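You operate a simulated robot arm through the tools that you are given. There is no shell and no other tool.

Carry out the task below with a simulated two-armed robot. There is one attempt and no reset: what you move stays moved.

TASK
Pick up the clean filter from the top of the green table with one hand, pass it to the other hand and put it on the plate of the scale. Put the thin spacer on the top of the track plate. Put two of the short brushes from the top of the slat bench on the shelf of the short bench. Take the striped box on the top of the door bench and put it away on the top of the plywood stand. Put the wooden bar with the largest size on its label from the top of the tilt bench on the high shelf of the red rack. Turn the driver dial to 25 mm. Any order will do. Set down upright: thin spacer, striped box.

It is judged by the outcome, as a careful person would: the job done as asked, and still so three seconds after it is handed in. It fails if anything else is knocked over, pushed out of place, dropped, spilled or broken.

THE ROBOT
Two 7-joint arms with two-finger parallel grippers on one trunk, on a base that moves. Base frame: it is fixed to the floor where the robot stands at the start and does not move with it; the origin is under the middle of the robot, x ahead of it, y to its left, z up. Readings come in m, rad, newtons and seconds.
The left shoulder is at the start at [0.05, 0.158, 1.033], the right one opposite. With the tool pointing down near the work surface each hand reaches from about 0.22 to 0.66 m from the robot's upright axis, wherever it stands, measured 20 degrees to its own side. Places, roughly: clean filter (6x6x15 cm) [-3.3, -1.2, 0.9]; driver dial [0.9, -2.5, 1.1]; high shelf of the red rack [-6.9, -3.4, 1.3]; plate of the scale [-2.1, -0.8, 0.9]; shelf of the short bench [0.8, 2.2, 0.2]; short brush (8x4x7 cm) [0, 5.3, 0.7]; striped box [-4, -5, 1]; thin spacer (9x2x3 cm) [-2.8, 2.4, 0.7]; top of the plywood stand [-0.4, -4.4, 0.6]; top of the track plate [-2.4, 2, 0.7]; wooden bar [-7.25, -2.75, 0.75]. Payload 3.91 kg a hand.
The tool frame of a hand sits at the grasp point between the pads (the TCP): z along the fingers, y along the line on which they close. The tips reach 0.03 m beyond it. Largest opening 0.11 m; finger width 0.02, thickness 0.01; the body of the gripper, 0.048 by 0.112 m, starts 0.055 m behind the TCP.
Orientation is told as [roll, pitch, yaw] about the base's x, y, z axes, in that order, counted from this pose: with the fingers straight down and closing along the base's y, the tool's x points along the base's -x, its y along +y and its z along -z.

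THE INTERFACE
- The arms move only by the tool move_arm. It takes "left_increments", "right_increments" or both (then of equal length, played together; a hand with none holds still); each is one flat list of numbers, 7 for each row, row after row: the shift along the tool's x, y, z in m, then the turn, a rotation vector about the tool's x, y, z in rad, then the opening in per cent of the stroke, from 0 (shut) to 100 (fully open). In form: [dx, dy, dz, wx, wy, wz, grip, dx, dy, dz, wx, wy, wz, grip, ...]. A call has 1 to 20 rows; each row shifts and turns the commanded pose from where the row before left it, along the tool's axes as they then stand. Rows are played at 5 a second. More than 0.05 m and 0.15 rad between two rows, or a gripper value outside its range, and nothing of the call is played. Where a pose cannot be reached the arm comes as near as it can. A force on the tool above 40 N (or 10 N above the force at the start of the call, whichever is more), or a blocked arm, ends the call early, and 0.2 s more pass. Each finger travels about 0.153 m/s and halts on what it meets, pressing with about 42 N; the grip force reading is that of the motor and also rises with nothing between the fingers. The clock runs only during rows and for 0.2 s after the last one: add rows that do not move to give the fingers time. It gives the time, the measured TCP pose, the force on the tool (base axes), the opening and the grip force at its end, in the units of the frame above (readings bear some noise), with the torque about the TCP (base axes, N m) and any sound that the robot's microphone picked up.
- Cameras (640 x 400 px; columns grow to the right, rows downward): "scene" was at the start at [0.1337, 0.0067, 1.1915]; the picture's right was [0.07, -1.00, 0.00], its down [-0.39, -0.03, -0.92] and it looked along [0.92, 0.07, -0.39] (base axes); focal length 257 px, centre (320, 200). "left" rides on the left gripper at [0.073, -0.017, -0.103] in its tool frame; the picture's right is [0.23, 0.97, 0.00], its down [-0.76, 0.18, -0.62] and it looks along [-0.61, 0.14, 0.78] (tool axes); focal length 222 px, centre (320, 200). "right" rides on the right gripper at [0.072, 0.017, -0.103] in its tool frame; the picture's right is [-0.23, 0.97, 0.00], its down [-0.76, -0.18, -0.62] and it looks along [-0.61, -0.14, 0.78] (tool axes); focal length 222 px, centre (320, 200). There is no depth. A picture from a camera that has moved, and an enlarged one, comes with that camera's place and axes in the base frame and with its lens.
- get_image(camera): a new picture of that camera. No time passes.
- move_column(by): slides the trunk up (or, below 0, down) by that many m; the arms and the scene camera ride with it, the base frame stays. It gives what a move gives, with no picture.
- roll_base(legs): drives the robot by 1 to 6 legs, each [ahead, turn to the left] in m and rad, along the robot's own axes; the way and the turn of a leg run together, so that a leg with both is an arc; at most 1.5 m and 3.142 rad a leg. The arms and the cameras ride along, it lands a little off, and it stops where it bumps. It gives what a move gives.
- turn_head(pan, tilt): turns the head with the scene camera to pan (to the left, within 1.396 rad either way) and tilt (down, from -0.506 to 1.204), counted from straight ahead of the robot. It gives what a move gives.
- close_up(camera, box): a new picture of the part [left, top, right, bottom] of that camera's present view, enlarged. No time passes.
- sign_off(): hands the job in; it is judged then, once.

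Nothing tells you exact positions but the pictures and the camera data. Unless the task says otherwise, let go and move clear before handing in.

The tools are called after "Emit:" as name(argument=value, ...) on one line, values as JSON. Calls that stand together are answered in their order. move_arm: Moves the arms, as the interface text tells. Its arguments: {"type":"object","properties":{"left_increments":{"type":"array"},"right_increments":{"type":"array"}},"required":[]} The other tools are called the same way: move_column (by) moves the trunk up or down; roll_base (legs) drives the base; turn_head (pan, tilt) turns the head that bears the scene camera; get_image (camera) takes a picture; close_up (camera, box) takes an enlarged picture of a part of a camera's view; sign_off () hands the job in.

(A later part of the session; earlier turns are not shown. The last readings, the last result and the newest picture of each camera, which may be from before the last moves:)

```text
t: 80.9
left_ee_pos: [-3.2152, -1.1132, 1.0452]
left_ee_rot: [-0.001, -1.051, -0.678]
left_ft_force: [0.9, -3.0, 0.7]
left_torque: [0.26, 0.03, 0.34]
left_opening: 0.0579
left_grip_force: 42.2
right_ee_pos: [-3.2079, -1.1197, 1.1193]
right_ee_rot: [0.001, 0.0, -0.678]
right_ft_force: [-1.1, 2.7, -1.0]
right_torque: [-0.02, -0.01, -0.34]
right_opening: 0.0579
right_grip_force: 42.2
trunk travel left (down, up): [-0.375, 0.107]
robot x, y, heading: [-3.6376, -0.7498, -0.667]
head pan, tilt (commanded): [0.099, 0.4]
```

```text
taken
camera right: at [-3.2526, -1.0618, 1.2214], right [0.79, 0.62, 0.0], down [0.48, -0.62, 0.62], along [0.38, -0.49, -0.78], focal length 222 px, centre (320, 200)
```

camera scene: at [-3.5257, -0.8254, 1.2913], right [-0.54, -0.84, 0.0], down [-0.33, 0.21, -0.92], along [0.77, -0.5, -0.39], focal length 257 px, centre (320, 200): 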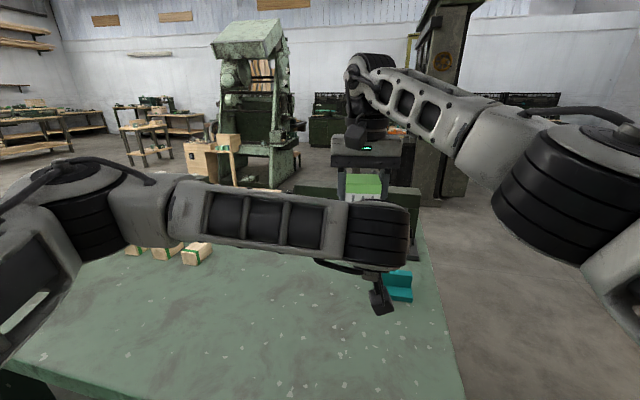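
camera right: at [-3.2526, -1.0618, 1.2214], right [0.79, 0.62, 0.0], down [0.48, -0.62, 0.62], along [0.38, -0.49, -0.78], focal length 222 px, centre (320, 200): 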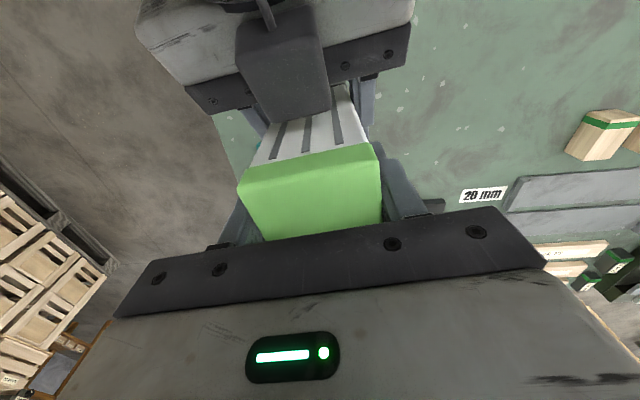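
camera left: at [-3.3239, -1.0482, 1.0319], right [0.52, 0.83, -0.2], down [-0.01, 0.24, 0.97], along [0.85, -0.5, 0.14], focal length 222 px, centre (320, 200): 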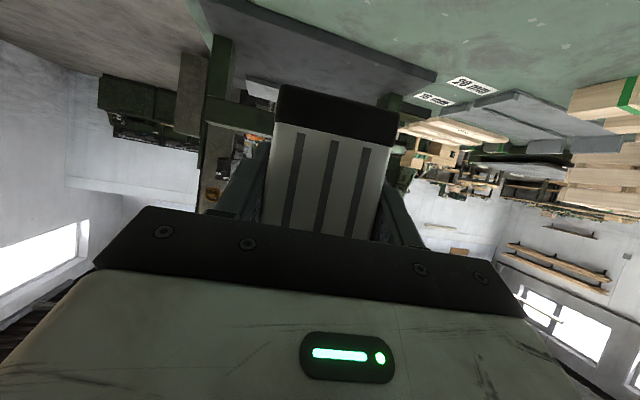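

Both hands hold it now. I'll open the right hand, raise it clear, and move it aside.

Emit:
move_arm(right_increments=[0, 0, 0, 0, 0, 0, 60, 0, 0, 0, 0, 0, 0, 100, 0, 0, 0, 0, 0, 0, 100, 0, 0, -0.03, 0, 0, 0, 100, 0, 0, -0.04, 0, 0, 0, 100, 0, 0, -0.04, 0, 0, 0, 100, 0, -0.04, -0.02, 0, 0, 0, 100, 0, -0.045, 0, 0, 0, 0, 100, 0, -0.045, 0, 0, 0, 0, 100, 0, -0.045, 0, 0, 0, 0, 100])

Emit:
get_image(camera="left")

Emit:
get_image(camera="scene")

```text
t: 83.1
left_ee_pos: [-3.2145, -1.1141, 1.0458]
left_ee_rot: [-0.001, -1.05, -0.68]
left_ft_force: [0.4, -0.3, -0.7]
left_torque: [0.02, 0.04, -0.01]
left_opening: 0.058
left_grip_force: 41.9
right_ee_pos: [-3.3429, -1.2451, 1.218]
right_ee_rot: [0.001, 0.002, -0.676]
right_ft_force: [-0.5, 0.2, 0.4]
right_torque: [0.02, 0.0, 0.02]
right_opening: 0.1102
right_grip_force: 0.1
right hand out of reach, approached as far as the arm can: row 5, 6
trunk travel left (down, up): [-0.375, 0.107]
robot x, y, heading: [-3.637, -0.7487, -0.673]
head pan, tilt (commanded): [0.099, 0.4]
```

```text
taken
camera left: at [-3.3243, -1.0486, 1.032], right [0.52, 0.83, -0.2], down [-0.01, 0.24, 0.97], along [0.85, -0.5, 0.14], focal length 222 px, centre (320, 200)
```

left: 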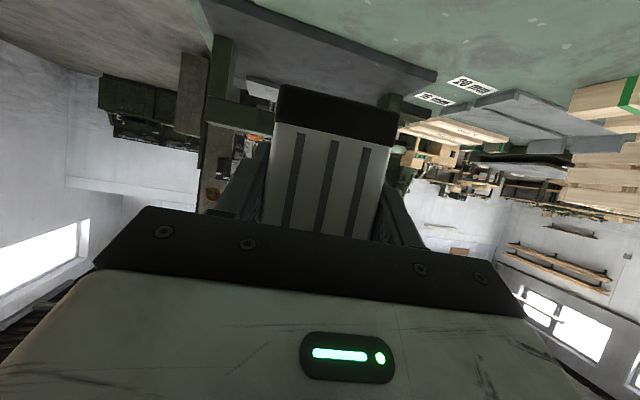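

```text
taken
camera scene: at [-3.5261, -0.826, 1.2913], right [-0.54, -0.84, 0.0], down [-0.33, 0.21, -0.92], along [0.77, -0.5, -0.39], focal length 257 px, centre (320, 200)
```

scene: 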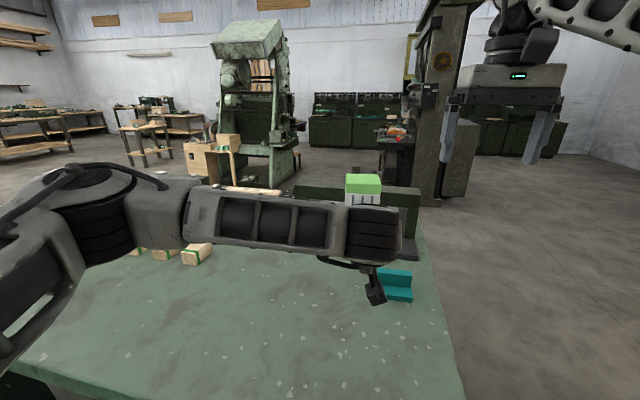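

The left hand alone holds the filter. I'll move that hand a bit left, then drive around the table to face the scale from its short side.

Emit:
move_arm(left_increments=[0, 0.04, 0, 0, 0, 0, 0, 0, 0.04, 0, 0, 0, 0, 0, 0, 0.04, 0, 0, 0, 0, 0], right_increments=[0.04, 0, 0, 0, 0, 0, 100, 0.04, 0, 0, 0, 0, 0, 100, 0.04, 0, 0, 0, 0, 0, 100])

Emit:
roll_base(legs=[[0, 1.52], [0.94, 0], [0.93, 0], [0, -1.788], [1.17, 0]])

```text
t: 83.9
left_ee_pos: [-3.1428, -1.0204, 1.0431]
left_ee_rot: [0.0, -1.047, -0.678]
left_ft_force: [0.0, 1.0, 0.5]
left_torque: [0.0, 0.02, -0.02]
left_opening: 0.0579
left_grip_force: 41.9
right_ee_pos: [-3.4348, -1.1626, 1.2199]
right_ee_rot: [-0.001, 0.001, -0.677]
right_ft_force: [0.3, -0.7, -0.8]
right_torque: [-0.05, 0.02, 0.01]
right_opening: 0.11
right_grip_force: 0.0
trunk travel left (down, up): [-0.375, 0.107]
robot x, y, heading: [-3.6379, -0.7505, -0.669]
head pan, tilt (commanded): [0.099, 0.4]
```

```text
t: 106.7
left_ee_pos: [-1.202, -0.5655, 1.0445]
left_ee_rot: [0.001, -1.049, -0.851]
left_ft_force: [0.1, 0.1, -0.1]
left_torque: [-0.01, 0.02, -0.03]
left_opening: 0.0579
left_grip_force: 41.6
right_ee_pos: [-1.5142, -0.6574, 1.2194]
right_ee_rot: [0.0, 0.0, -0.851]
right_ft_force: [-0.3, -0.5, 0.1]
right_torque: [0.0, -0.03, -0.01]
right_opening: 0.1099
right_grip_force: 0.1
trunk travel left (down, up): [-0.375, 0.107]
robot x, y, heading: [-1.6417, -0.2151, -0.847]
head pan, tilt (commanded): [0.099, 0.4]
```

Arrived beside the scale end. I'll turn to face the scale and look.

Emit:
roll_base(legs=[[0, -1.51]])

Emit:
turn_head(pan=0.0, tilt=0.6)

Emit:
get_image(camera="scene")

Emit:
get_image(camera="left")

Emit:
get_image(camera="right")

```text
t: 110.8
left_ee_pos: [-1.9764, -0.6678, 1.0445]
left_ee_rot: [0.001, -1.048, -2.384]
left_ft_force: [0.9, -0.3, -0.5]
left_torque: [0.02, 0.0, 0.0]
left_opening: 0.0579
left_grip_force: 42.1
right_ee_pos: [-2.0811, -0.36, 1.2205]
right_ee_rot: [0.001, 0.0, -2.383]
right_ft_force: [0.2, -0.5, 0.5]
right_torque: [-0.01, 0.01, 0.01]
right_opening: 0.11
right_grip_force: 0.1
trunk travel left (down, up): [-0.375, 0.107]
robot x, y, heading: [-1.6429, -0.2173, -2.375]
head pan, tilt (commanded): [0.099, 0.4]
```

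```text
t: 111.5
left_ee_pos: [-1.9765, -0.6673, 1.0455]
left_ee_rot: [-0.001, -1.048, -2.383]
left_ft_force: [0.2, 0.1, 0.3]
left_torque: [-0.01, 0.0, -0.02]
left_opening: 0.0577
left_grip_force: 41.9
right_ee_pos: [-2.0805, -0.36, 1.2201]
right_ee_rot: [0.001, 0.0, -2.382]
right_ft_force: [-0.2, 0.1, 0.0]
right_torque: [0.0, 0.03, 0.0]
right_opening: 0.11
right_grip_force: 0.0
trunk travel left (down, up): [-0.375, 0.107]
robot x, y, heading: [-1.6447, -0.2128, -2.373]
head pan, tilt (commanded): [0.0, 0.6]
```

```text
taken
camera scene: at [-1.7339, -0.3038, 1.2731], right [-0.69, 0.72, 0.0], down [0.41, 0.39, -0.83], along [-0.59, -0.57, -0.56], focal length 257 px, centre (320, 200)
```

scene: 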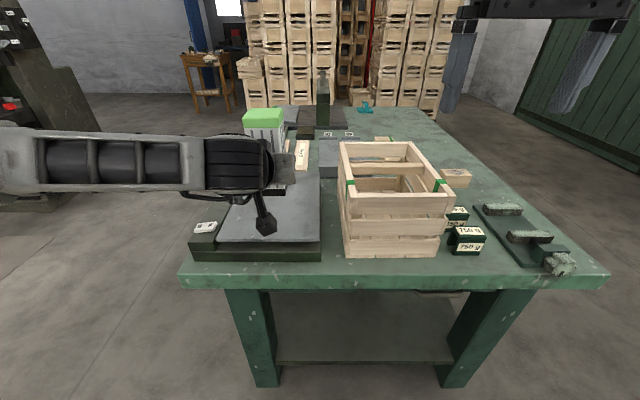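

```text
taken
camera left: at [-1.8975, -0.5697, 1.0318], right [0.75, -0.63, -0.2], down [0.24, -0.02, 0.97], along [-0.61, -0.78, 0.14], focal length 222 px, centre (320, 200)
```

left: 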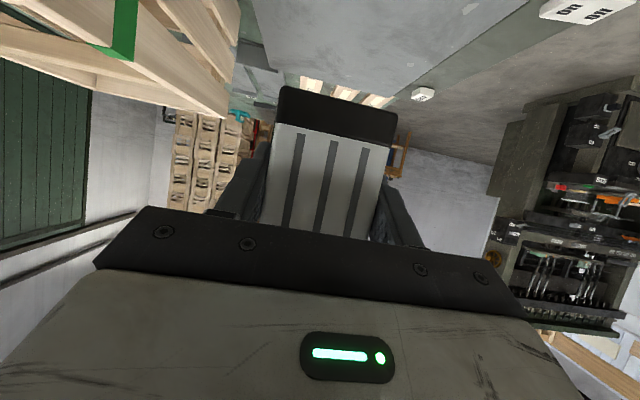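

```text
taken
camera right: at [-2.0152, -0.3232, 1.3229], right [0.51, -0.86, 0.0], down [-0.67, -0.4, 0.62], along [-0.54, -0.31, -0.78], focal length 222 px, centre (320, 200)
```

right: 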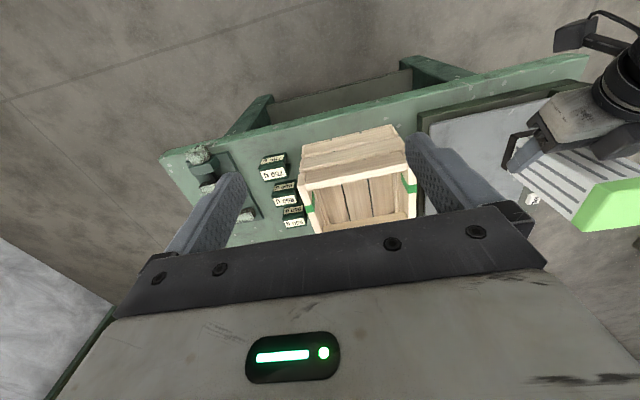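

Emit:
close_up(camera="scene", box=[170, 100, 350, 280])

Emit:
close_up(camera="right", box=[390, 30, 640, 240])

```text
2.22 times, centred on (260, 190) of scene
camera zoom: at [-1.7339, -0.3038, 1.2731], right [-0.69, 0.72, 0.0], down [0.41, 0.39, -0.83], along [-0.59, -0.57, -0.56], focal length 572 px, centre (453, 222)
```

zoom: 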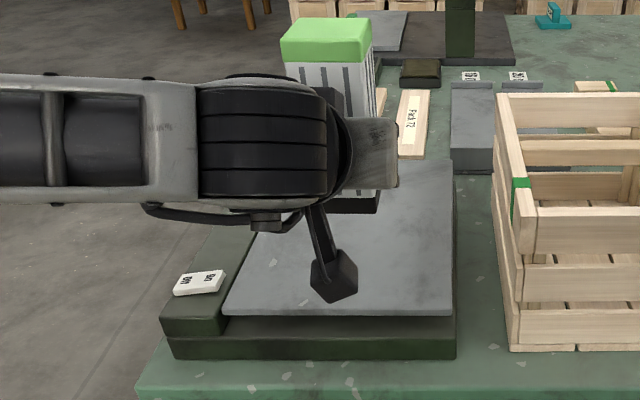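

```text
1.90 times, centred on (515, 135) of right
camera zoom: at [-2.0152, -0.3232, 1.3229], right [0.51, -0.86, 0.0], down [-0.67, -0.4, 0.62], along [-0.54, -0.31, -0.78], focal length 423 px, centre (-51, 324)
```

zoom: 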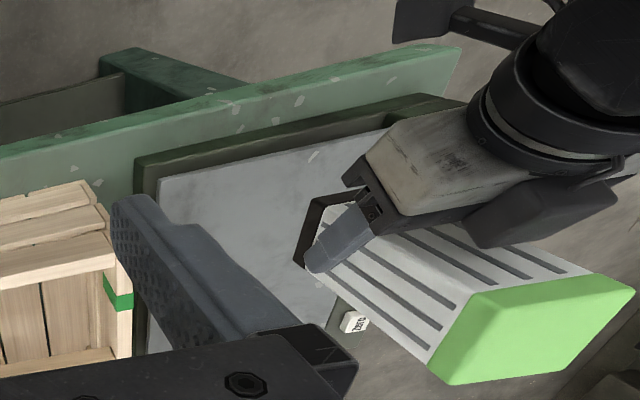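

The plate triangulates to z≈0.865 with its near edge under the filter; center about [-2.08, -0.81]. I'll drive 0.1 m ahead, nudge the hand left, and lower with the trunk.

Emit:
roll_base(legs=[[0.1, 0]])

Emit:
move_arm(left_increments=[0, 0.02, 0, 0, 0, 0, 0, 0, 0, 0, 0, 0, 0, 0])

Emit:
move_column(by=-0.11)

Emit:
get_image(camera="scene")

Emit:
get_image(camera="left")

Emit:
get_image(camera="right")

```text
t: 112.7
left_ee_pos: [-2.0492, -0.7383, 1.0441]
left_ee_rot: [-0.001, -1.047, -2.382]
left_ft_force: [-0.1, -0.2, -2.3]
left_torque: [0.01, -0.01, -0.02]
left_opening: 0.0577
left_grip_force: 42.1
right_ee_pos: [-2.1528, -0.4294, 1.2204]
right_ee_rot: [0.001, 0.002, -2.383]
right_ft_force: [-0.2, -1.4, -0.9]
right_torque: [0.01, -0.02, -0.03]
right_opening: 0.1099
right_grip_force: 0.1
trunk travel left (down, up): [-0.375, 0.107]
robot x, y, heading: [-1.716, -0.2799, -2.378]
head pan, tilt (commanded): [0.0, 0.6]
```

```text
t: 113.3
left_ee_pos: [-2.0354, -0.7517, 1.0432]
left_ee_rot: [0.001, -1.05, -2.384]
left_ft_force: [-1.0, 0.0, -2.6]
left_torque: [0.03, -0.03, 0.01]
left_opening: 0.0575
left_grip_force: 42.3
right_ee_pos: [-2.1528, -0.4296, 1.2197]
right_ee_rot: [0.0, 0.0, -2.383]
right_ft_force: [-0.1, 1.0, 0.3]
right_torque: [-0.02, -0.03, -0.02]
right_opening: 0.1099
right_grip_force: 0.1
trunk travel left (down, up): [-0.375, 0.107]
robot x, y, heading: [-1.7173, -0.2845, -2.375]
head pan, tilt (commanded): [0.0, 0.6]
```

```text
t: 114.7
left_ee_pos: [-2.0348, -0.7535, 0.9346]
left_ee_rot: [0.0, -1.05, -2.381]
left_ft_force: [0.0, -0.6, -2.3]
left_torque: [0.03, -0.03, 0.0]
left_opening: 0.0581
left_grip_force: 42.2
right_ee_pos: [-2.1516, -0.4296, 1.1104]
right_ee_rot: [0.0, 0.0, -2.382]
right_ft_force: [0.1, -0.5, -0.5]
right_torque: [-0.02, -0.03, 0.01]
right_opening: 0.11
right_grip_force: 0.1
trunk travel left (down, up): [-0.265, 0.217]
robot x, y, heading: [-1.717, -0.2861, -2.372]
head pan, tilt (commanded): [0.0, 0.6]
```

```text
taken
camera scene: at [-1.8061, -0.3733, 1.1631], right [-0.69, 0.72, 0.0], down [0.41, 0.39, -0.83], along [-0.59, -0.57, -0.56], focal length 257 px, centre (320, 200)
```

scene: 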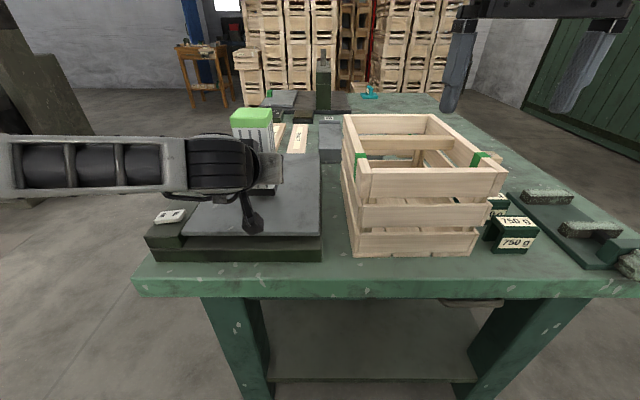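

```text
taken
camera left: at [-1.9564, -0.6542, 0.9219], right [0.75, -0.63, -0.2], down [0.24, -0.02, 0.97], along [-0.61, -0.78, 0.14], focal length 222 px, centre (320, 200)
```

left: 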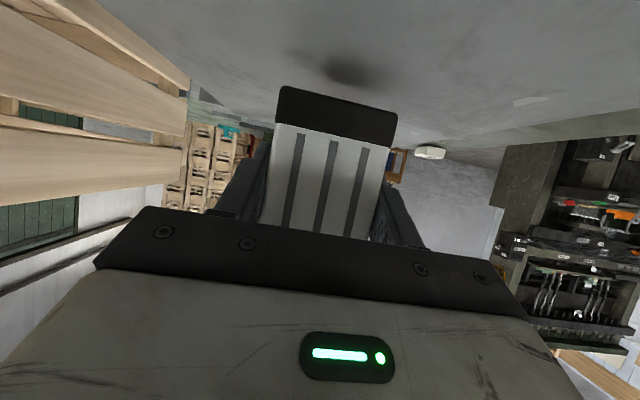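

```text
taken
camera right: at [-2.0874, -0.3928, 1.213], right [0.51, -0.86, 0.0], down [-0.67, -0.4, 0.62], along [-0.54, -0.31, -0.78], focal length 222 px, centre (320, 200)
```

right: 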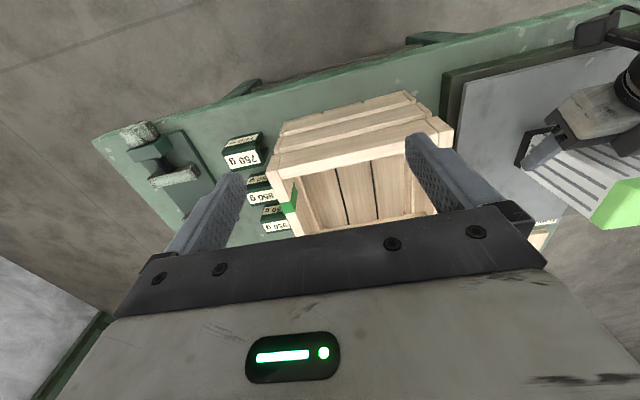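

The filter's bottom is about 2 cm above the plate. I'll lower slowly with the arm and watch the force.

Emit:
move_arm(left_increments=[0.00347, 0, 0.00199, 0, 0, 0, 0, 0.00347, 0, 0.00199, 0, 0, 0, 0, 0.00347, 0, 0.00199, 0, 0, 0, 0, 0.00347, 0, 0.00199, 0, 0, 0, 0, 0, 0, 0, 0, 0, 0, 0])

Emit:
move_arm(left_increments=[0.0026, 0, 0.0015, 0, 0, 0, 0, 0, 0, 0, 0, 0, 0, 0])

Emit:
move_arm(left_increments=[0.0017, 0, 0.001, 0, 0, 0, 0, 0, 0, 0, 0, 0, 0, 0])

```text
t: 115.9
left_ee_pos: [-2.0368, -0.7533, 0.92]
left_ee_rot: [0.001, -1.051, -2.382]
left_ft_force: [-0.1, 0.5, -1.7]
left_torque: [0.04, -0.04, -0.01]
left_opening: 0.058
left_grip_force: 42.1
right_ee_pos: [-2.1528, -0.4298, 1.111]
right_ee_rot: [0.0, 0.001, -2.383]
right_ft_force: [-0.2, -0.1, 0.0]
right_torque: [0.02, -0.01, -0.02]
right_opening: 0.11
right_grip_force: 0.0
trunk travel left (down, up): [-0.265, 0.217]
robot x, y, heading: [-1.7193, -0.2826, -2.372]
head pan, tilt (commanded): [0.0, 0.6]
```

```text
t: 116.5
left_ee_pos: [-2.0365, -0.7526, 0.917]
left_ee_rot: [0.001, -1.051, -2.382]
left_ft_force: [-0.7, -0.2, -0.5]
left_torque: [-0.07, 0.02, -0.02]
left_opening: 0.0576
left_grip_force: 42.2
right_ee_pos: [-2.1523, -0.4292, 1.1096]
right_ee_rot: [-0.001, 0.0, -2.383]
right_ft_force: [-0.6, 0.4, -1.0]
right_torque: [0.04, 0.02, 0.03]
right_opening: 0.1102
right_grip_force: 0.1
trunk travel left (down, up): [-0.265, 0.217]
robot x, y, heading: [-1.7176, -0.2813, -2.374]
head pan, tilt (commanded): [0.0, 0.6]
```

```text
t: 117.1
left_ee_pos: [-2.0369, -0.7523, 0.9151]
left_ee_rot: [0.001, -1.052, -2.381]
left_ft_force: [-1.2, 0.2, 1.6]
left_torque: [-0.06, -0.09, 0.0]
left_opening: 0.0577
left_grip_force: 42.0
right_ee_pos: [-2.1515, -0.4284, 1.1108]
right_ee_rot: [-0.002, 0.001, -2.382]
right_ft_force: [0.4, 0.3, 0.0]
right_torque: [0.01, 0.0, -0.03]
right_opening: 0.1099
right_grip_force: 0.1
trunk travel left (down, up): [-0.265, 0.217]
robot x, y, heading: [-1.713, -0.2825, -2.375]
head pan, tilt (commanded): [0.0, 0.6]
```

Contact is made (force turned upward). I'll open the left hand and back away along the tool axis.

Emit:
move_arm(left_increments=[0, 0, 0, 0, 0, 0, 60, 0, 0, 0, 0, 0, 0, 100, 0, 0, 0, 0, 0, 0, 100, 0, 0, -0.02, 0, 0, 0, 100, 0, 0, -0.03, 0, 0, 0, 100, 0, 0, -0.04, 0, 0, 0, 100, 0, 0, -0.04, 0, 0, 0, 100])

Emit:
get_image(camera="scene")

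Emit:
get_image(camera="left")

```text
t: 118.7
left_ee_pos: [-1.9524, -0.6756, 0.9774]
left_ee_rot: [0.0, -1.05, -2.381]
left_ft_force: [0.6, 0.5, 0.3]
left_torque: [-0.02, 0.01, 0.01]
left_opening: 0.11
left_grip_force: 0.0
right_ee_pos: [-2.1524, -0.43, 1.1101]
right_ee_rot: [0.0, 0.0, -2.382]
right_ft_force: [-0.3, -0.1, -0.8]
right_torque: [0.0, -0.02, 0.0]
right_opening: 0.1099
right_grip_force: 0.1
trunk travel left (down, up): [-0.265, 0.217]
robot x, y, heading: [-1.718, -0.2842, -2.373]
head pan, tilt (commanded): [0.0, 0.6]
```

```text
taken
camera scene: at [-1.806, -0.3731, 1.1631], right [-0.69, 0.72, 0.0], down [0.41, 0.39, -0.83], along [-0.59, -0.57, -0.56], focal length 257 px, centre (320, 200)
```

scene: 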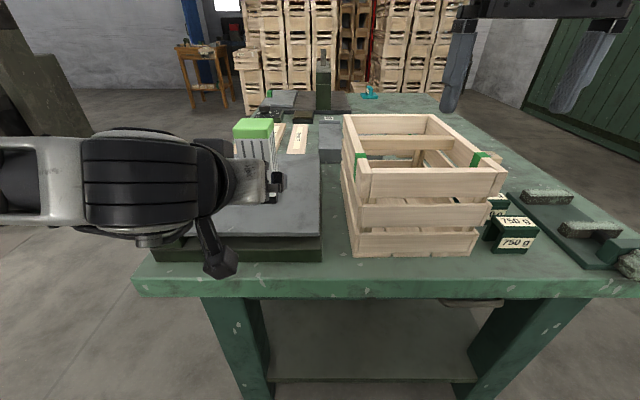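

```text
taken
camera left: at [-1.8745, -0.5762, 0.9658], right [0.75, -0.63, -0.2], down [0.24, -0.02, 0.97], along [-0.61, -0.78, 0.14], focal length 222 px, centre (320, 200)
```

left: 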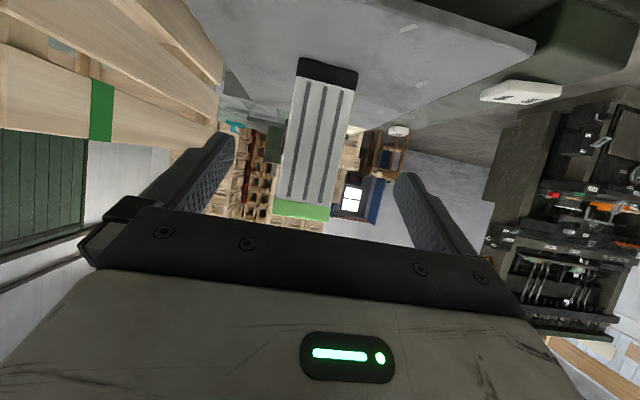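

The filter stands on the scale plate on its own. I'll back away, return the left hand to pointing down, and head to the track-plate bench for the thin spacer.

Emit:
roll_base(legs=[[-0.4, 0]])

Emit:
move_arm(left_increments=[0, 0, 0, 0, 0.15, 0, 100, 0, 0, 0, 0, 0.15, 0, 100, 0, 0, 0, 0, 0.15, 0, 100, 0, 0, 0, 0, 0.15, 0, 100, 0, 0, 0, 0, 0.15, 0, 100, 0, 0, 0, 0, 0.15, 0, 100, 0, 0, 0, 0, 0.15, 0, 100, 0, 0, -0.05, 0, 0, 0, 100, 0, 0, -0.05, 0, 0, 0, 100], right_increments=[0.02, 0, 0, 0, 0, 0, 100, 0, 0, 0, 0, 0, 0, 100, 0, 0, 0, 0, 0, 0, 100, 0, 0, 0, 0, 0, 0, 100, 0, 0, 0, 0, 0, 0, 100, 0, 0, 0, 0, 0, 0, 100, 0, 0, 0, 0, 0, 0, 100, 0, 0, 0, 0, 0, 0, 100, 0, 0, 0, 0, 0, 0, 100])

Emit:
roll_base(legs=[[0, -1.747], [1.45, 0]])

Emit:
turn_head(pan=-0.2, tilt=0.45)

Emit:
get_image(camera="scene")

```text
t: 121.2
left_ee_pos: [-1.6665, -0.4002, 0.979]
left_ee_rot: [-0.001, -1.049, -2.378]
left_ft_force: [0.2, 0.2, -0.1]
left_torque: [0.0, 0.02, -0.01]
left_opening: 0.11
left_grip_force: 0.0
right_ee_pos: [-1.8658, -0.1535, 1.1115]
right_ee_rot: [0.0, 0.0, -2.38]
right_ft_force: [0.1, -0.3, -0.6]
right_torque: [0.02, 0.0, 0.01]
right_opening: 0.1103
right_grip_force: 0.1
trunk travel left (down, up): [-0.265, 0.217]
robot x, y, heading: [-1.4276, -0.0082, -2.369]
head pan, tilt (commanded): [0.0, 0.6]
```

```text
t: 123.2
left_ee_pos: [-1.6662, -0.3988, 1.0795]
left_ee_rot: [0.0, 0.003, -2.38]
left_ft_force: [0.4, -1.0, 0.0]
left_torque: [-0.02, -0.03, 0.03]
left_opening: 0.1098
left_grip_force: 0.1
right_ee_pos: [-1.852, -0.1399, 1.1096]
right_ee_rot: [0.0, 0.002, -2.381]
right_ft_force: [-0.7, 0.0, 0.1]
right_torque: [-0.03, 0.04, 0.02]
right_opening: 0.11
right_grip_force: 0.2
trunk travel left (down, up): [-0.265, 0.217]
robot x, y, heading: [-1.4283, -0.0098, -2.376]
head pan, tilt (commanded): [0.0, 0.6]
```

```text
t: 134.7
left_ee_pos: [-2.6192, 1.5119, 1.0785]
left_ee_rot: [0.001, 0.0, 2.167]
left_ft_force: [0.5, -0.1, 0.1]
left_torque: [-0.02, 0.0, 0.03]
left_opening: 0.1101
left_grip_force: 0.0
right_ee_pos: [-2.3329, 1.6516, 1.1101]
right_ee_rot: [0.0, -0.001, 2.168]
right_ft_force: [-1.2, -0.1, -0.3]
right_torque: [0.0, 0.0, -0.03]
right_opening: 0.1098
right_grip_force: 0.0
trunk travel left (down, up): [-0.265, 0.217]
robot x, y, heading: [-2.2704, 1.2127, 2.174]
head pan, tilt (commanded): [0.0, 0.6]
```

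```text
t: 135.4
left_ee_pos: [-2.6186, 1.5098, 1.079]
left_ee_rot: [-0.001, 0.001, 2.166]
left_ft_force: [-0.1, -0.2, -0.5]
left_torque: [0.04, 0.01, 0.03]
left_opening: 0.11
left_grip_force: 0.0
right_ee_pos: [-2.3329, 1.6511, 1.1108]
right_ee_rot: [0.0, 0.0, 2.168]
right_ft_force: [0.5, 0.4, 0.2]
right_torque: [0.0, 0.02, 0.0]
right_opening: 0.1101
right_grip_force: 0.0
trunk travel left (down, up): [-0.265, 0.217]
robot x, y, heading: [-2.2741, 1.2091, 2.176]
head pan, tilt (commanded): [-0.201, 0.45]
```

```text
taken
camera scene: at [-2.3285, 1.329, 1.1766], right [0.92, 0.39, 0.0], down [0.17, -0.4, -0.9], along [-0.35, 0.83, -0.44], focal length 257 px, centre (320, 200)
```

scene: 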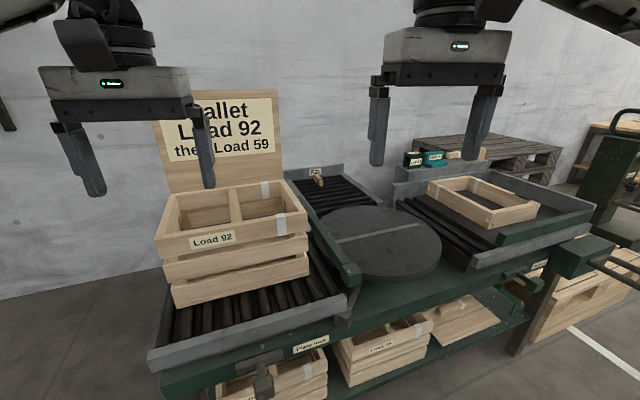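

Emit:
close_up(camera="scene", box=[280, 150, 460, 290])

Emit:
close_up(camera="scene", box=[290, 155, 350, 205])

```text
2.86 times, centred on (370, 220) of scene
camera zoom: at [-2.3285, 1.329, 1.1766], right [0.92, 0.39, 0.0], down [0.17, -0.4, -0.9], along [-0.35, 0.83, -0.44], focal length 735 px, centre (177, 143)
```

zoom: 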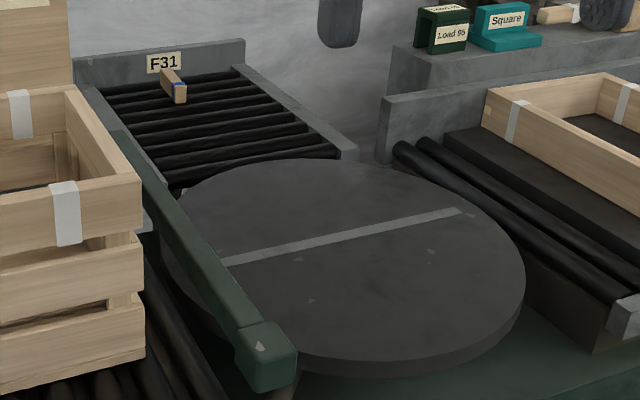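

```text
8.00 times, centred on (320, 180) of scene
camera zoom: at [-2.3285, 1.329, 1.1766], right [0.92, 0.39, 0.0], down [0.17, -0.4, -0.9], along [-0.35, 0.83, -0.44], focal length 2058 px, centre (320, 360)
```

zoom: 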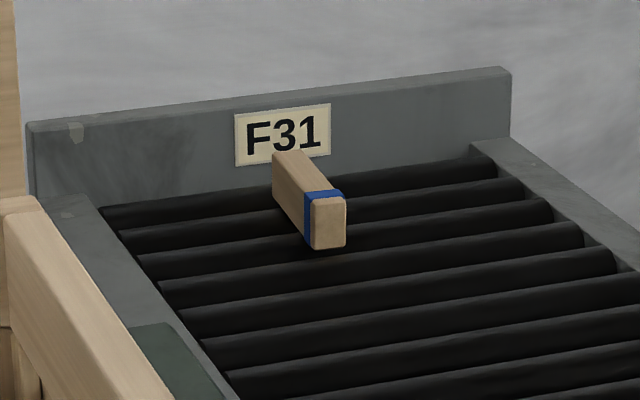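

The small wooden spacer with the blue band sits on the rear roller track (F31) around [-2.77, 2.36], and the round dark disk is the track plate near [-2.4, 2.0]. It is deep in the bench, so I'll look from the bench's left end for a reachable side.

Emit:
roll_base(legs=[[0, 1.409], [0.95, 0], [0, -1.9]])

Emit:
turn_head(pan=0.0, tilt=0.4)

Emit:
get_image(camera="scene")

```text
t: 148.4
left_ee_pos: [-3.2843, 1.2266, 1.0785]
left_ee_rot: [0.0, 0.001, 1.689]
left_ft_force: [-0.1, 0.3, 0.0]
left_torque: [0.0, 0.01, 0.01]
left_opening: 0.1099
left_grip_force: 0.2
right_ee_pos: [-2.9662, 1.2202, 1.1096]
right_ee_rot: [0.0, -0.001, 1.687]
right_ft_force: [0.3, -0.1, -0.1]
right_torque: [0.01, 0.02, -0.01]
right_opening: 0.1101
right_grip_force: 0.0
trunk travel left (down, up): [-0.265, 0.217]
robot x, y, heading: [-3.1149, 0.8013, 1.696]
head pan, tilt (commanded): [-0.201, 0.45]
```

```text
t: 149.1
left_ee_pos: [-3.2833, 1.2271, 1.079]
left_ee_rot: [0.0, 0.0, 1.687]
left_ft_force: [0.5, -0.9, 0.3]
left_torque: [-0.01, -0.04, 0.0]
left_opening: 0.1098
left_grip_force: 0.0
right_ee_pos: [-2.965, 1.2193, 1.1102]
right_ee_rot: [-0.001, 0.001, 1.687]
right_ft_force: [-1.0, -0.5, 0.4]
right_torque: [-0.01, 0.01, -0.02]
right_opening: 0.1101
right_grip_force: 0.1
trunk travel left (down, up): [-0.265, 0.217]
robot x, y, heading: [-3.11, 0.7991, 1.695]
head pan, tilt (commanded): [0.0, 0.4]
```

```text
taken
camera scene: at [-3.1287, 0.9327, 1.1813], right [0.99, 0.12, 0.0], down [0.05, -0.39, -0.92], along [-0.11, 0.91, -0.39], focal length 257 px, centre (320, 200)
```

scene: 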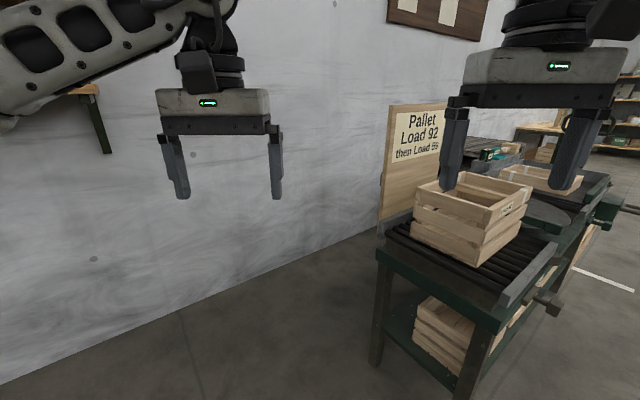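

The gap between the bench's back and the wall is about 0.75 m, and the spacer's roller track hangs over it. I'll raise the trunk and stretch both arms forward to narrow the robot, then check the elbows.

Emit:
move_column(by=0.2)

Emit:
move_arm(left_increments=[-0.04, 0, 0, 0, 0, 0, 100, -0.04, 0, 0, 0, 0, 0, 100, -0.04, 0, 0, 0, 0, 0, 100, -0.03, 0, 0, 0, 0, 0, 100], right_increments=[-0.045, 0.015, 0, 0, 0, 0, 100, -0.045, 0.015, 0, 0, 0, 0, 100, -0.045, 0.015, 0, 0, 0, 0, 100, -0.045, 0, 0, 0, 0, 0, 100])

Emit:
turn_head(pan=1.1, tilt=0.5)

Emit:
get_image(camera="scene")

Emit:
turn_head(pan=-1.0, tilt=0.5)

Emit:
get_image(camera="scene")

```text
t: 151.3
left_ee_pos: [-3.2838, 1.2275, 1.2791]
left_ee_rot: [-0.001, 0.001, 1.688]
left_ft_force: [-0.2, 0.2, -0.2]
left_torque: [-0.01, 0.01, -0.02]
left_opening: 0.1099
left_grip_force: 0.1
right_ee_pos: [-2.9649, 1.2222, 1.3098]
right_ee_rot: [0.0, -0.001, 1.688]
right_ft_force: [-0.6, 1.0, 0.3]
right_torque: [0.0, -0.01, -0.02]
right_opening: 0.11
right_grip_force: 0.1
trunk travel left (down, up): [-0.465, 0.017]
robot x, y, heading: [-3.1128, 0.8013, 1.695]
head pan, tilt (commanded): [0.0, 0.4]
```

```text
t: 152.3
left_ee_pos: [-3.2991, 1.3523, 1.2778]
left_ee_rot: [-0.001, -0.001, 1.689]
left_ft_force: [-0.6, -0.6, -1.2]
left_torque: [0.02, -0.02, 0.0]
left_opening: 0.1099
left_grip_force: 0.0
left hand out of reach, approached as far as the arm can: row 4
right_ee_pos: [-3.0385, 1.379, 1.3052]
right_ee_rot: [-0.005, 0.001, 1.692]
right_ft_force: [-0.6, -0.4, 0.1]
right_torque: [0.02, -0.09, -0.01]
right_opening: 0.1101
right_grip_force: 0.0
right hand out of reach, approached as far as the arm can: row 4
trunk travel left (down, up): [-0.465, 0.017]
robot x, y, heading: [-3.1123, 0.8011, 1.694]
head pan, tilt (commanded): [0.0, 0.4]
```

```text
t: 153.6
left_ee_pos: [-3.2973, 1.3532, 1.2797]
left_ee_rot: [0.001, -0.001, 1.687]
left_ft_force: [-0.3, -0.1, -0.5]
left_torque: [-0.01, 0.01, 0.0]
left_opening: 0.11
left_grip_force: 0.1
right_ee_pos: [-3.0349, 1.3789, 1.3046]
right_ee_rot: [-0.004, 0.003, 1.691]
right_ft_force: [0.0, 0.0, 0.3]
right_torque: [0.04, -0.02, -0.01]
right_opening: 0.1099
right_grip_force: 0.1
trunk travel left (down, up): [-0.465, 0.017]
robot x, y, heading: [-3.111, 0.8024, 1.692]
head pan, tilt (commanded): [1.1, 0.499]
```

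```text
taken
camera scene: at [-3.2029, 0.8718, 1.3722], right [0.34, 0.94, 0.0], down [0.45, -0.16, -0.88], along [-0.83, 0.3, -0.48], focal length 257 px, centre (320, 200)
```

scene: 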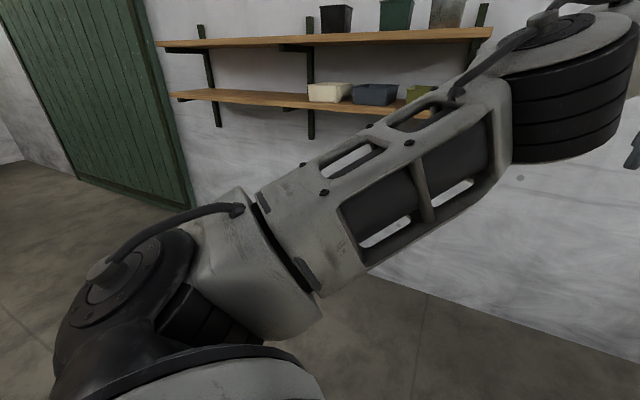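

```text
t: 155.6
left_ee_pos: [-3.2959, 1.352, 1.2778]
left_ee_rot: [0.0, 0.0, 1.688]
left_ft_force: [-1.1, -0.5, 1.1]
left_torque: [0.02, 0.0, -0.01]
left_opening: 0.11
left_grip_force: 0.0
right_ee_pos: [-3.0342, 1.3794, 1.3052]
right_ee_rot: [-0.004, 0.002, 1.691]
right_ft_force: [-0.1, 0.2, 0.2]
right_torque: [0.02, -0.04, -0.02]
right_opening: 0.1099
right_grip_force: 0.0
trunk travel left (down, up): [-0.465, 0.017]
robot x, y, heading: [-3.1173, 0.7987, 1.695]
head pan, tilt (commanded): [-1.0, 0.499]
```

```text
taken
camera scene: at [-3.0475, 0.899, 1.3722], right [0.64, -0.77, 0.0], down [-0.37, -0.31, -0.88], along [0.67, 0.56, -0.48], focal length 257 px, centre (320, 200)
```

scene: 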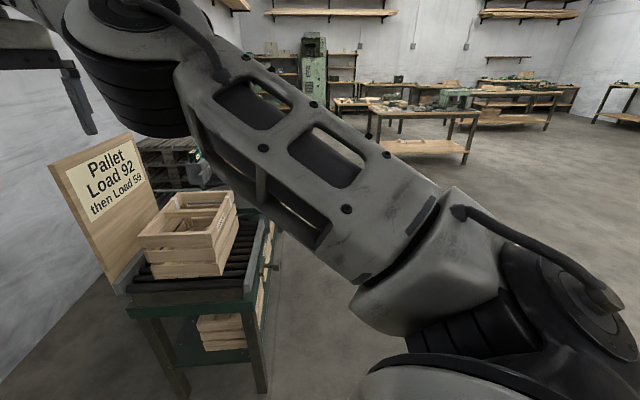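

Both arms are now within about 0.3 m of the robot's midline. I'll back up to line up with the gap and enter it at a shallow angle, stopping early to check.

Emit:
roll_base(legs=[[0, -1.61], [-1.095, 0], [0, 0.896]])

Emit:
turn_head(pan=0.0, tilt=0.4)

Emit:
get_image(camera="scene")

```text
t: 165.8
left_ee_pos: [-3.6649, 0.9263, 1.2782]
left_ee_rot: [-0.002, -0.001, 0.174]
left_ft_force: [0.0, -0.2, 0.2]
left_torque: [0.01, 0.01, 0.0]
left_opening: 0.11
left_grip_force: 0.1
right_ee_pos: [-3.6225, 0.6675, 1.306]
right_ee_rot: [0.001, -0.002, 0.171]
right_ft_force: [0.1, 0.4, 0.1]
right_torque: [-0.01, 0.0, 0.02]
right_opening: 0.1101
right_grip_force: 0.0
trunk travel left (down, up): [-0.465, 0.017]
robot x, y, heading: [-4.2017, 0.7111, 0.18]
head pan, tilt (commanded): [-1.0, 0.499]
stopped in leg 3: the robot was blocked; the commanded pose is now the measured one
```

```text
t: 167.1
left_ee_pos: [-3.6653, 0.9267, 1.2776]
left_ee_rot: [0.002, 0.0, 0.171]
left_ft_force: [-0.1, -0.1, -1.0]
left_torque: [-0.04, 0.01, -0.01]
left_opening: 0.1098
left_grip_force: 0.0
right_ee_pos: [-3.6235, 0.6652, 1.3063]
right_ee_rot: [-0.001, -0.002, 0.171]
right_ft_force: [-0.1, -0.7, -0.1]
right_torque: [0.01, 0.02, 0.02]
right_opening: 0.1101
right_grip_force: 0.0
trunk travel left (down, up): [-0.465, 0.017]
robot x, y, heading: [-4.2037, 0.7129, 0.179]
head pan, tilt (commanded): [0.0, 0.4]
```

```text
taken
camera scene: at [-4.0729, 0.7355, 1.3813], right [0.18, -0.98, 0.0], down [-0.38, -0.07, -0.92], along [0.91, 0.16, -0.39], focal length 257 px, centre (320, 200)
```

scene: 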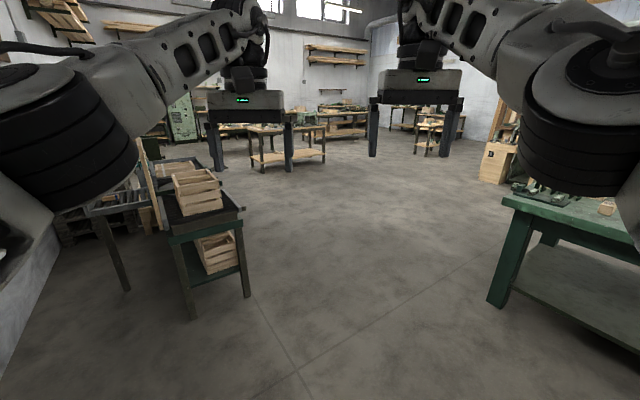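

Something blocked the turn. I'll look to both sides to find out what.

Emit:
turn_head(pan=1.39, tilt=0.6)

Emit:
get_image(camera="scene")

Emit:
turn_head(pan=-1.39, tilt=0.6)

Emit:
get_image(camera="scene")

```text
t: 168.6
left_ee_pos: [-3.6646, 0.9256, 1.2792]
left_ee_rot: [0.0, -0.001, 0.173]
left_ft_force: [-0.7, 0.7, -0.7]
left_torque: [-0.01, 0.03, -0.02]
left_opening: 0.1101
left_grip_force: 0.1
right_ee_pos: [-3.6238, 0.6649, 1.3064]
right_ee_rot: [-0.001, -0.001, 0.17]
right_ft_force: [-0.1, 0.4, -0.2]
right_torque: [0.01, -0.02, -0.03]
right_opening: 0.1099
right_grip_force: 0.0
trunk travel left (down, up): [-0.465, 0.017]
robot x, y, heading: [-4.2044, 0.7115, 0.18]
head pan, tilt (commanded): [1.389, 0.6]
```

```text
taken
camera scene: at [-4.1636, 0.8077, 1.3631], right [1.0, 0.0, 0.0], down [0.0, -0.56, -0.83], along [0.0, 0.83, -0.56], focal length 257 px, centre (320, 200)
```

scene: 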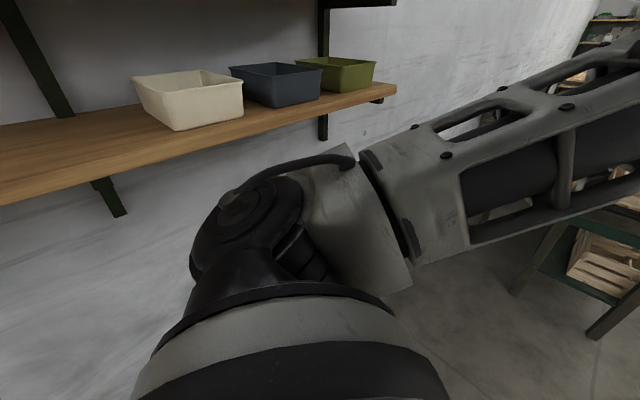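

```text
t: 171.1
left_ee_pos: [-3.6642, 0.926, 1.2789]
left_ee_rot: [0.001, 0.0, 0.17]
left_ft_force: [-0.7, 1.0, 0.3]
left_torque: [-0.02, -0.02, 0.01]
left_opening: 0.1099
left_grip_force: 0.0
right_ee_pos: [-3.6221, 0.6654, 1.3055]
right_ee_rot: [0.0, -0.002, 0.17]
right_ft_force: [-0.2, 1.1, -0.9]
right_torque: [-0.01, -0.01, 0.01]
right_opening: 0.11
right_grip_force: 0.1
trunk travel left (down, up): [-0.465, 0.017]
robot x, y, heading: [-4.2055, 0.7125, 0.178]
head pan, tilt (commanded): [-1.389, 0.6]
```

```text
taken
camera scene: at [-4.133, 0.6365, 1.3631], right [-0.94, -0.35, 0.0], down [-0.2, 0.53, -0.83], along [0.29, -0.77, -0.56], focal length 257 px, centre (320, 200)
```

scene: 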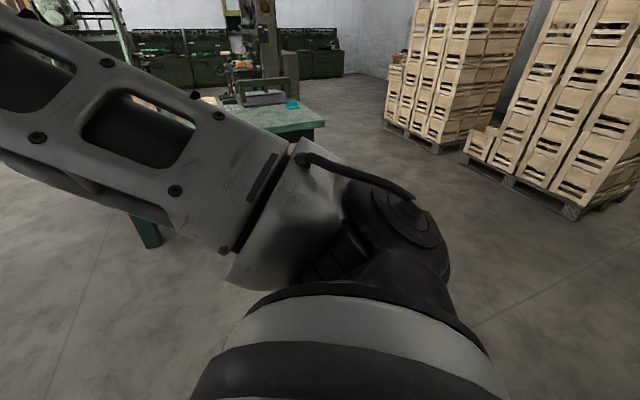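

I don't see contact beside the robot; it may be something low behind it. I'll move forward a little and try turning again.

Emit:
roll_base(legs=[[0.2, 0], [0, 0.3]])

```text
t: 173.2
left_ee_pos: [-3.4917, 1.0139, 1.2781]
left_ee_rot: [-0.001, -0.001, 0.269]
left_ft_force: [-0.4, -0.2, -0.3]
left_torque: [-0.02, 0.03, -0.01]
left_opening: 0.11
left_grip_force: 0.0
right_ee_pos: [-3.4254, 0.7579, 1.3058]
right_ee_rot: [0.001, -0.004, 0.27]
right_ft_force: [-0.7, -0.5, 0.0]
right_torque: [-0.02, 0.02, 0.04]
right_opening: 0.11
right_grip_force: 0.0
trunk travel left (down, up): [-0.465, 0.017]
robot x, y, heading: [-4.0057, 0.7508, 0.272]
head pan, tilt (commanded): [-1.389, 0.6]
stopped in leg 2: the robot was blocked; the commanded pose is now the measured one
```

Blocked again after 0.1 rad of left turn, though right turns worked. I'll turn right instead and look at the area that was behind me.

Emit:
roll_base(legs=[[0, -1.2]])

Emit:
turn_head(pan=-1.39, tilt=0.6)

Emit:
get_image(camera="scene")

Emit:
turn_head(pan=1.39, tilt=0.5)

Emit:
get_image(camera="scene")

```text
t: 174.2
left_ee_pos: [-3.4819, 0.9917, 1.2785]
left_ee_rot: [0.001, 0.0, 0.23]
left_ft_force: [-0.3, 0.5, 0.1]
left_torque: [0.03, 0.02, -0.04]
left_opening: 0.1103
left_grip_force: 0.0
right_ee_pos: [-3.4269, 0.7351, 1.3082]
right_ee_rot: [0.001, -0.006, 0.23]
right_ft_force: [0.5, 0.2, -0.1]
right_torque: [0.0, 0.03, 0.0]
right_opening: 0.1101
right_grip_force: 0.1
trunk travel left (down, up): [-0.465, 0.017]
robot x, y, heading: [-4.0064, 0.7488, 0.237]
head pan, tilt (commanded): [-1.389, 0.6]
stopped in leg 1: the robot was blocked; the commanded pose is now the measured one
```

```text
t: 174.8
left_ee_pos: [-3.4823, 0.9928, 1.2783]
left_ee_rot: [-0.001, 0.003, 0.23]
left_ft_force: [0.3, 0.7, 0.4]
left_torque: [0.0, -0.01, 0.0]
left_opening: 0.1098
left_grip_force: 0.1
right_ee_pos: [-3.4264, 0.7363, 1.3077]
right_ee_rot: [-0.001, -0.004, 0.23]
right_ft_force: [0.0, -0.2, -0.5]
right_torque: [0.0, 0.03, -0.02]
right_opening: 0.1099
right_grip_force: 0.1
trunk travel left (down, up): [-0.465, 0.017]
robot x, y, heading: [-4.0056, 0.7483, 0.237]
head pan, tilt (commanded): [-1.389, 0.6]
```

```text
taken
camera scene: at [-3.9329, 0.6761, 1.3631], right [-0.91, -0.4, 0.0], down [-0.23, 0.52, -0.83], along [0.33, -0.75, -0.56], focal length 257 px, centre (320, 200)
```

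scene: 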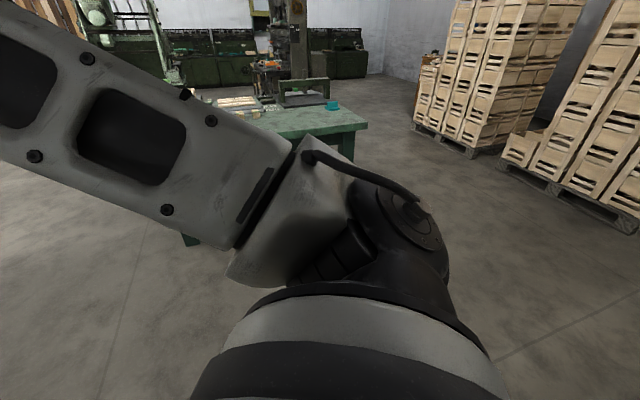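

```text
t: 177.2
left_ee_pos: [-3.4823, 0.9929, 1.2785]
left_ee_rot: [0.0, 0.0, 0.231]
left_ft_force: [0.1, 0.3, -0.2]
left_torque: [0.03, -0.02, 0.0]
left_opening: 0.1099
left_grip_force: 0.0
right_ee_pos: [-3.4259, 0.736, 1.3073]
right_ee_rot: [0.002, -0.005, 0.229]
right_ft_force: [0.8, 0.3, 0.1]
right_torque: [-0.03, 0.02, 0.03]
right_opening: 0.1101
right_grip_force: 0.1
trunk travel left (down, up): [-0.465, 0.017]
robot x, y, heading: [-4.0081, 0.7501, 0.233]
head pan, tilt (commanded): [1.389, 0.499]
```

```text
taken
camera scene: at [-3.9734, 0.8477, 1.3722], right [1.0, 0.05, 0.0], down [0.03, -0.48, -0.88], along [-0.05, 0.88, -0.48], focal length 257 px, centre (320, 200)
```

scene: 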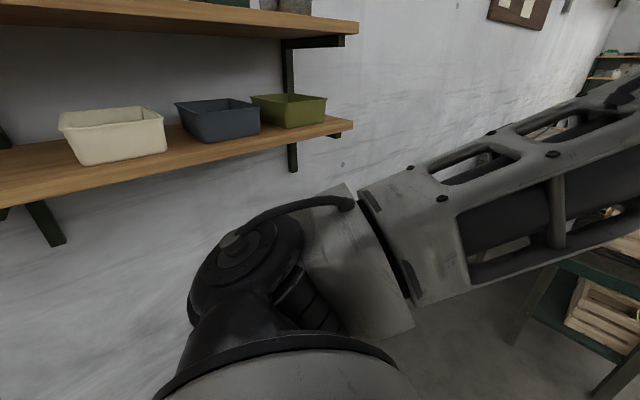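

Now a right turn is blocked too, so I suspect the overstretched right arm rather than an obstacle. I'll look straight down at the base, and ease both arms back from their limit.

Emit:
turn_head(pan=0.0, tilt=1.2)

Emit:
get_image(camera="scene")

Emit:
move_arm(left_increments=[0.02, 0, 0, 0, 0, 0, 100, 0.02, 0, 0, 0, 0, 0, 100], right_increments=[0.03, 0, 0, 0, 0, 0, 100, 0.03, 0, 0, 0, 0, 0, 100])

Emit:
get_image(camera="right")

Emit:
get_image(camera="left")

```text
t: 178.8
left_ee_pos: [-3.4824, 0.9929, 1.2786]
left_ee_rot: [0.0, 0.001, 0.23]
left_ft_force: [0.8, -0.3, -0.2]
left_torque: [0.01, -0.01, 0.0]
left_opening: 0.1099
left_grip_force: 0.0
right_ee_pos: [-3.4257, 0.7349, 1.3071]
right_ee_rot: [0.003, -0.006, 0.232]
right_ft_force: [-0.8, 0.2, -0.6]
right_torque: [0.0, 0.02, 0.02]
right_opening: 0.11
right_grip_force: 0.1
trunk travel left (down, up): [-0.465, 0.017]
robot x, y, heading: [-4.0069, 0.7492, 0.232]
head pan, tilt (commanded): [0.0, 1.201]
```

```text
taken
camera scene: at [-3.9143, 0.7699, 1.3185], right [0.23, -0.97, 0.0], down [-0.91, -0.22, -0.36], along [0.35, 0.08, -0.93], focal length 257 px, centre (320, 200)
```

scene: 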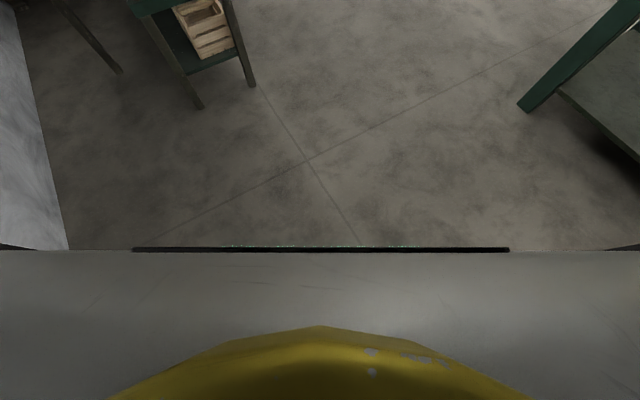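

```text
t: 179.4
left_ee_pos: [-3.5221, 0.9829, 1.2795]
left_ee_rot: [0.0, 0.0, 0.233]
left_ft_force: [-0.5, 0.2, 1.0]
left_torque: [0.01, -0.01, -0.02]
left_opening: 0.11
left_grip_force: 0.0
right_ee_pos: [-3.4845, 0.7214, 1.3074]
right_ee_rot: [0.001, -0.009, 0.23]
right_ft_force: [-0.2, 0.1, -0.2]
right_torque: [0.03, 0.01, 0.03]
right_opening: 0.1102
right_grip_force: 0.1
trunk travel left (down, up): [-0.465, 0.017]
robot x, y, heading: [-4.0062, 0.7491, 0.231]
head pan, tilt (commanded): [0.0, 1.201]
```

```text
taken
camera right: at [-3.5594, 0.7204, 1.4096], right [0.0, 1.0, 0.0], down [0.78, 0.0, 0.63], along [0.63, 0.0, -0.78], focal length 222 px, centre (320, 200)
```

right: 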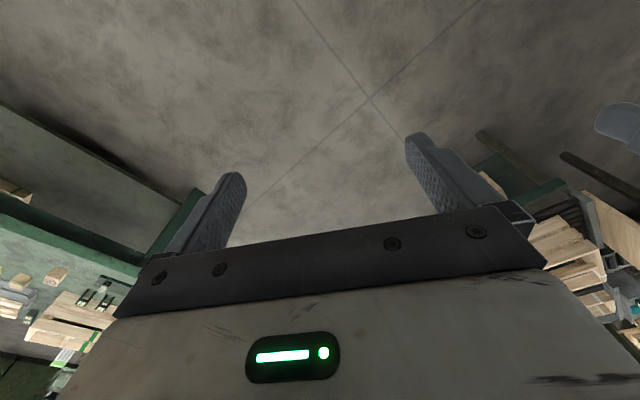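

```text
taken
camera left: at [-3.5889, 0.95, 1.3819], right [-0.44, 0.9, 0.0], down [0.7, 0.35, 0.62], along [0.56, 0.28, -0.78], focal length 222 px, centre (320, 200)
```

left: 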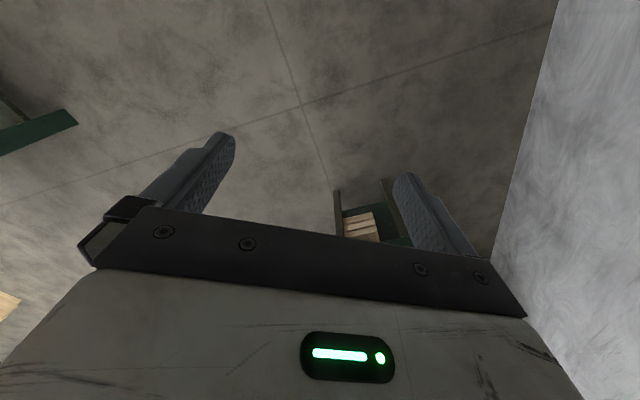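

Emit:
roll_base(legs=[[0, 0.2]])

```text
t: 180.5
left_ee_pos: [-3.5777, 1.0767, 1.2784]
left_ee_rot: [-0.004, 0.0, 0.431]
left_ft_force: [-0.9, 0.3, -0.8]
left_torque: [0.0, -0.05, -0.03]
left_opening: 0.1098
left_grip_force: 0.2
right_ee_pos: [-3.4905, 0.828, 1.3076]
right_ee_rot: [0.0, -0.005, 0.432]
right_ft_force: [-0.6, 0.1, 0.5]
right_torque: [-0.02, -0.02, -0.03]
right_opening: 0.11
right_grip_force: 0.0
trunk travel left (down, up): [-0.465, 0.017]
robot x, y, heading: [-4.0086, 0.7467, 0.434]
head pan, tilt (commanded): [0.0, 1.201]
```

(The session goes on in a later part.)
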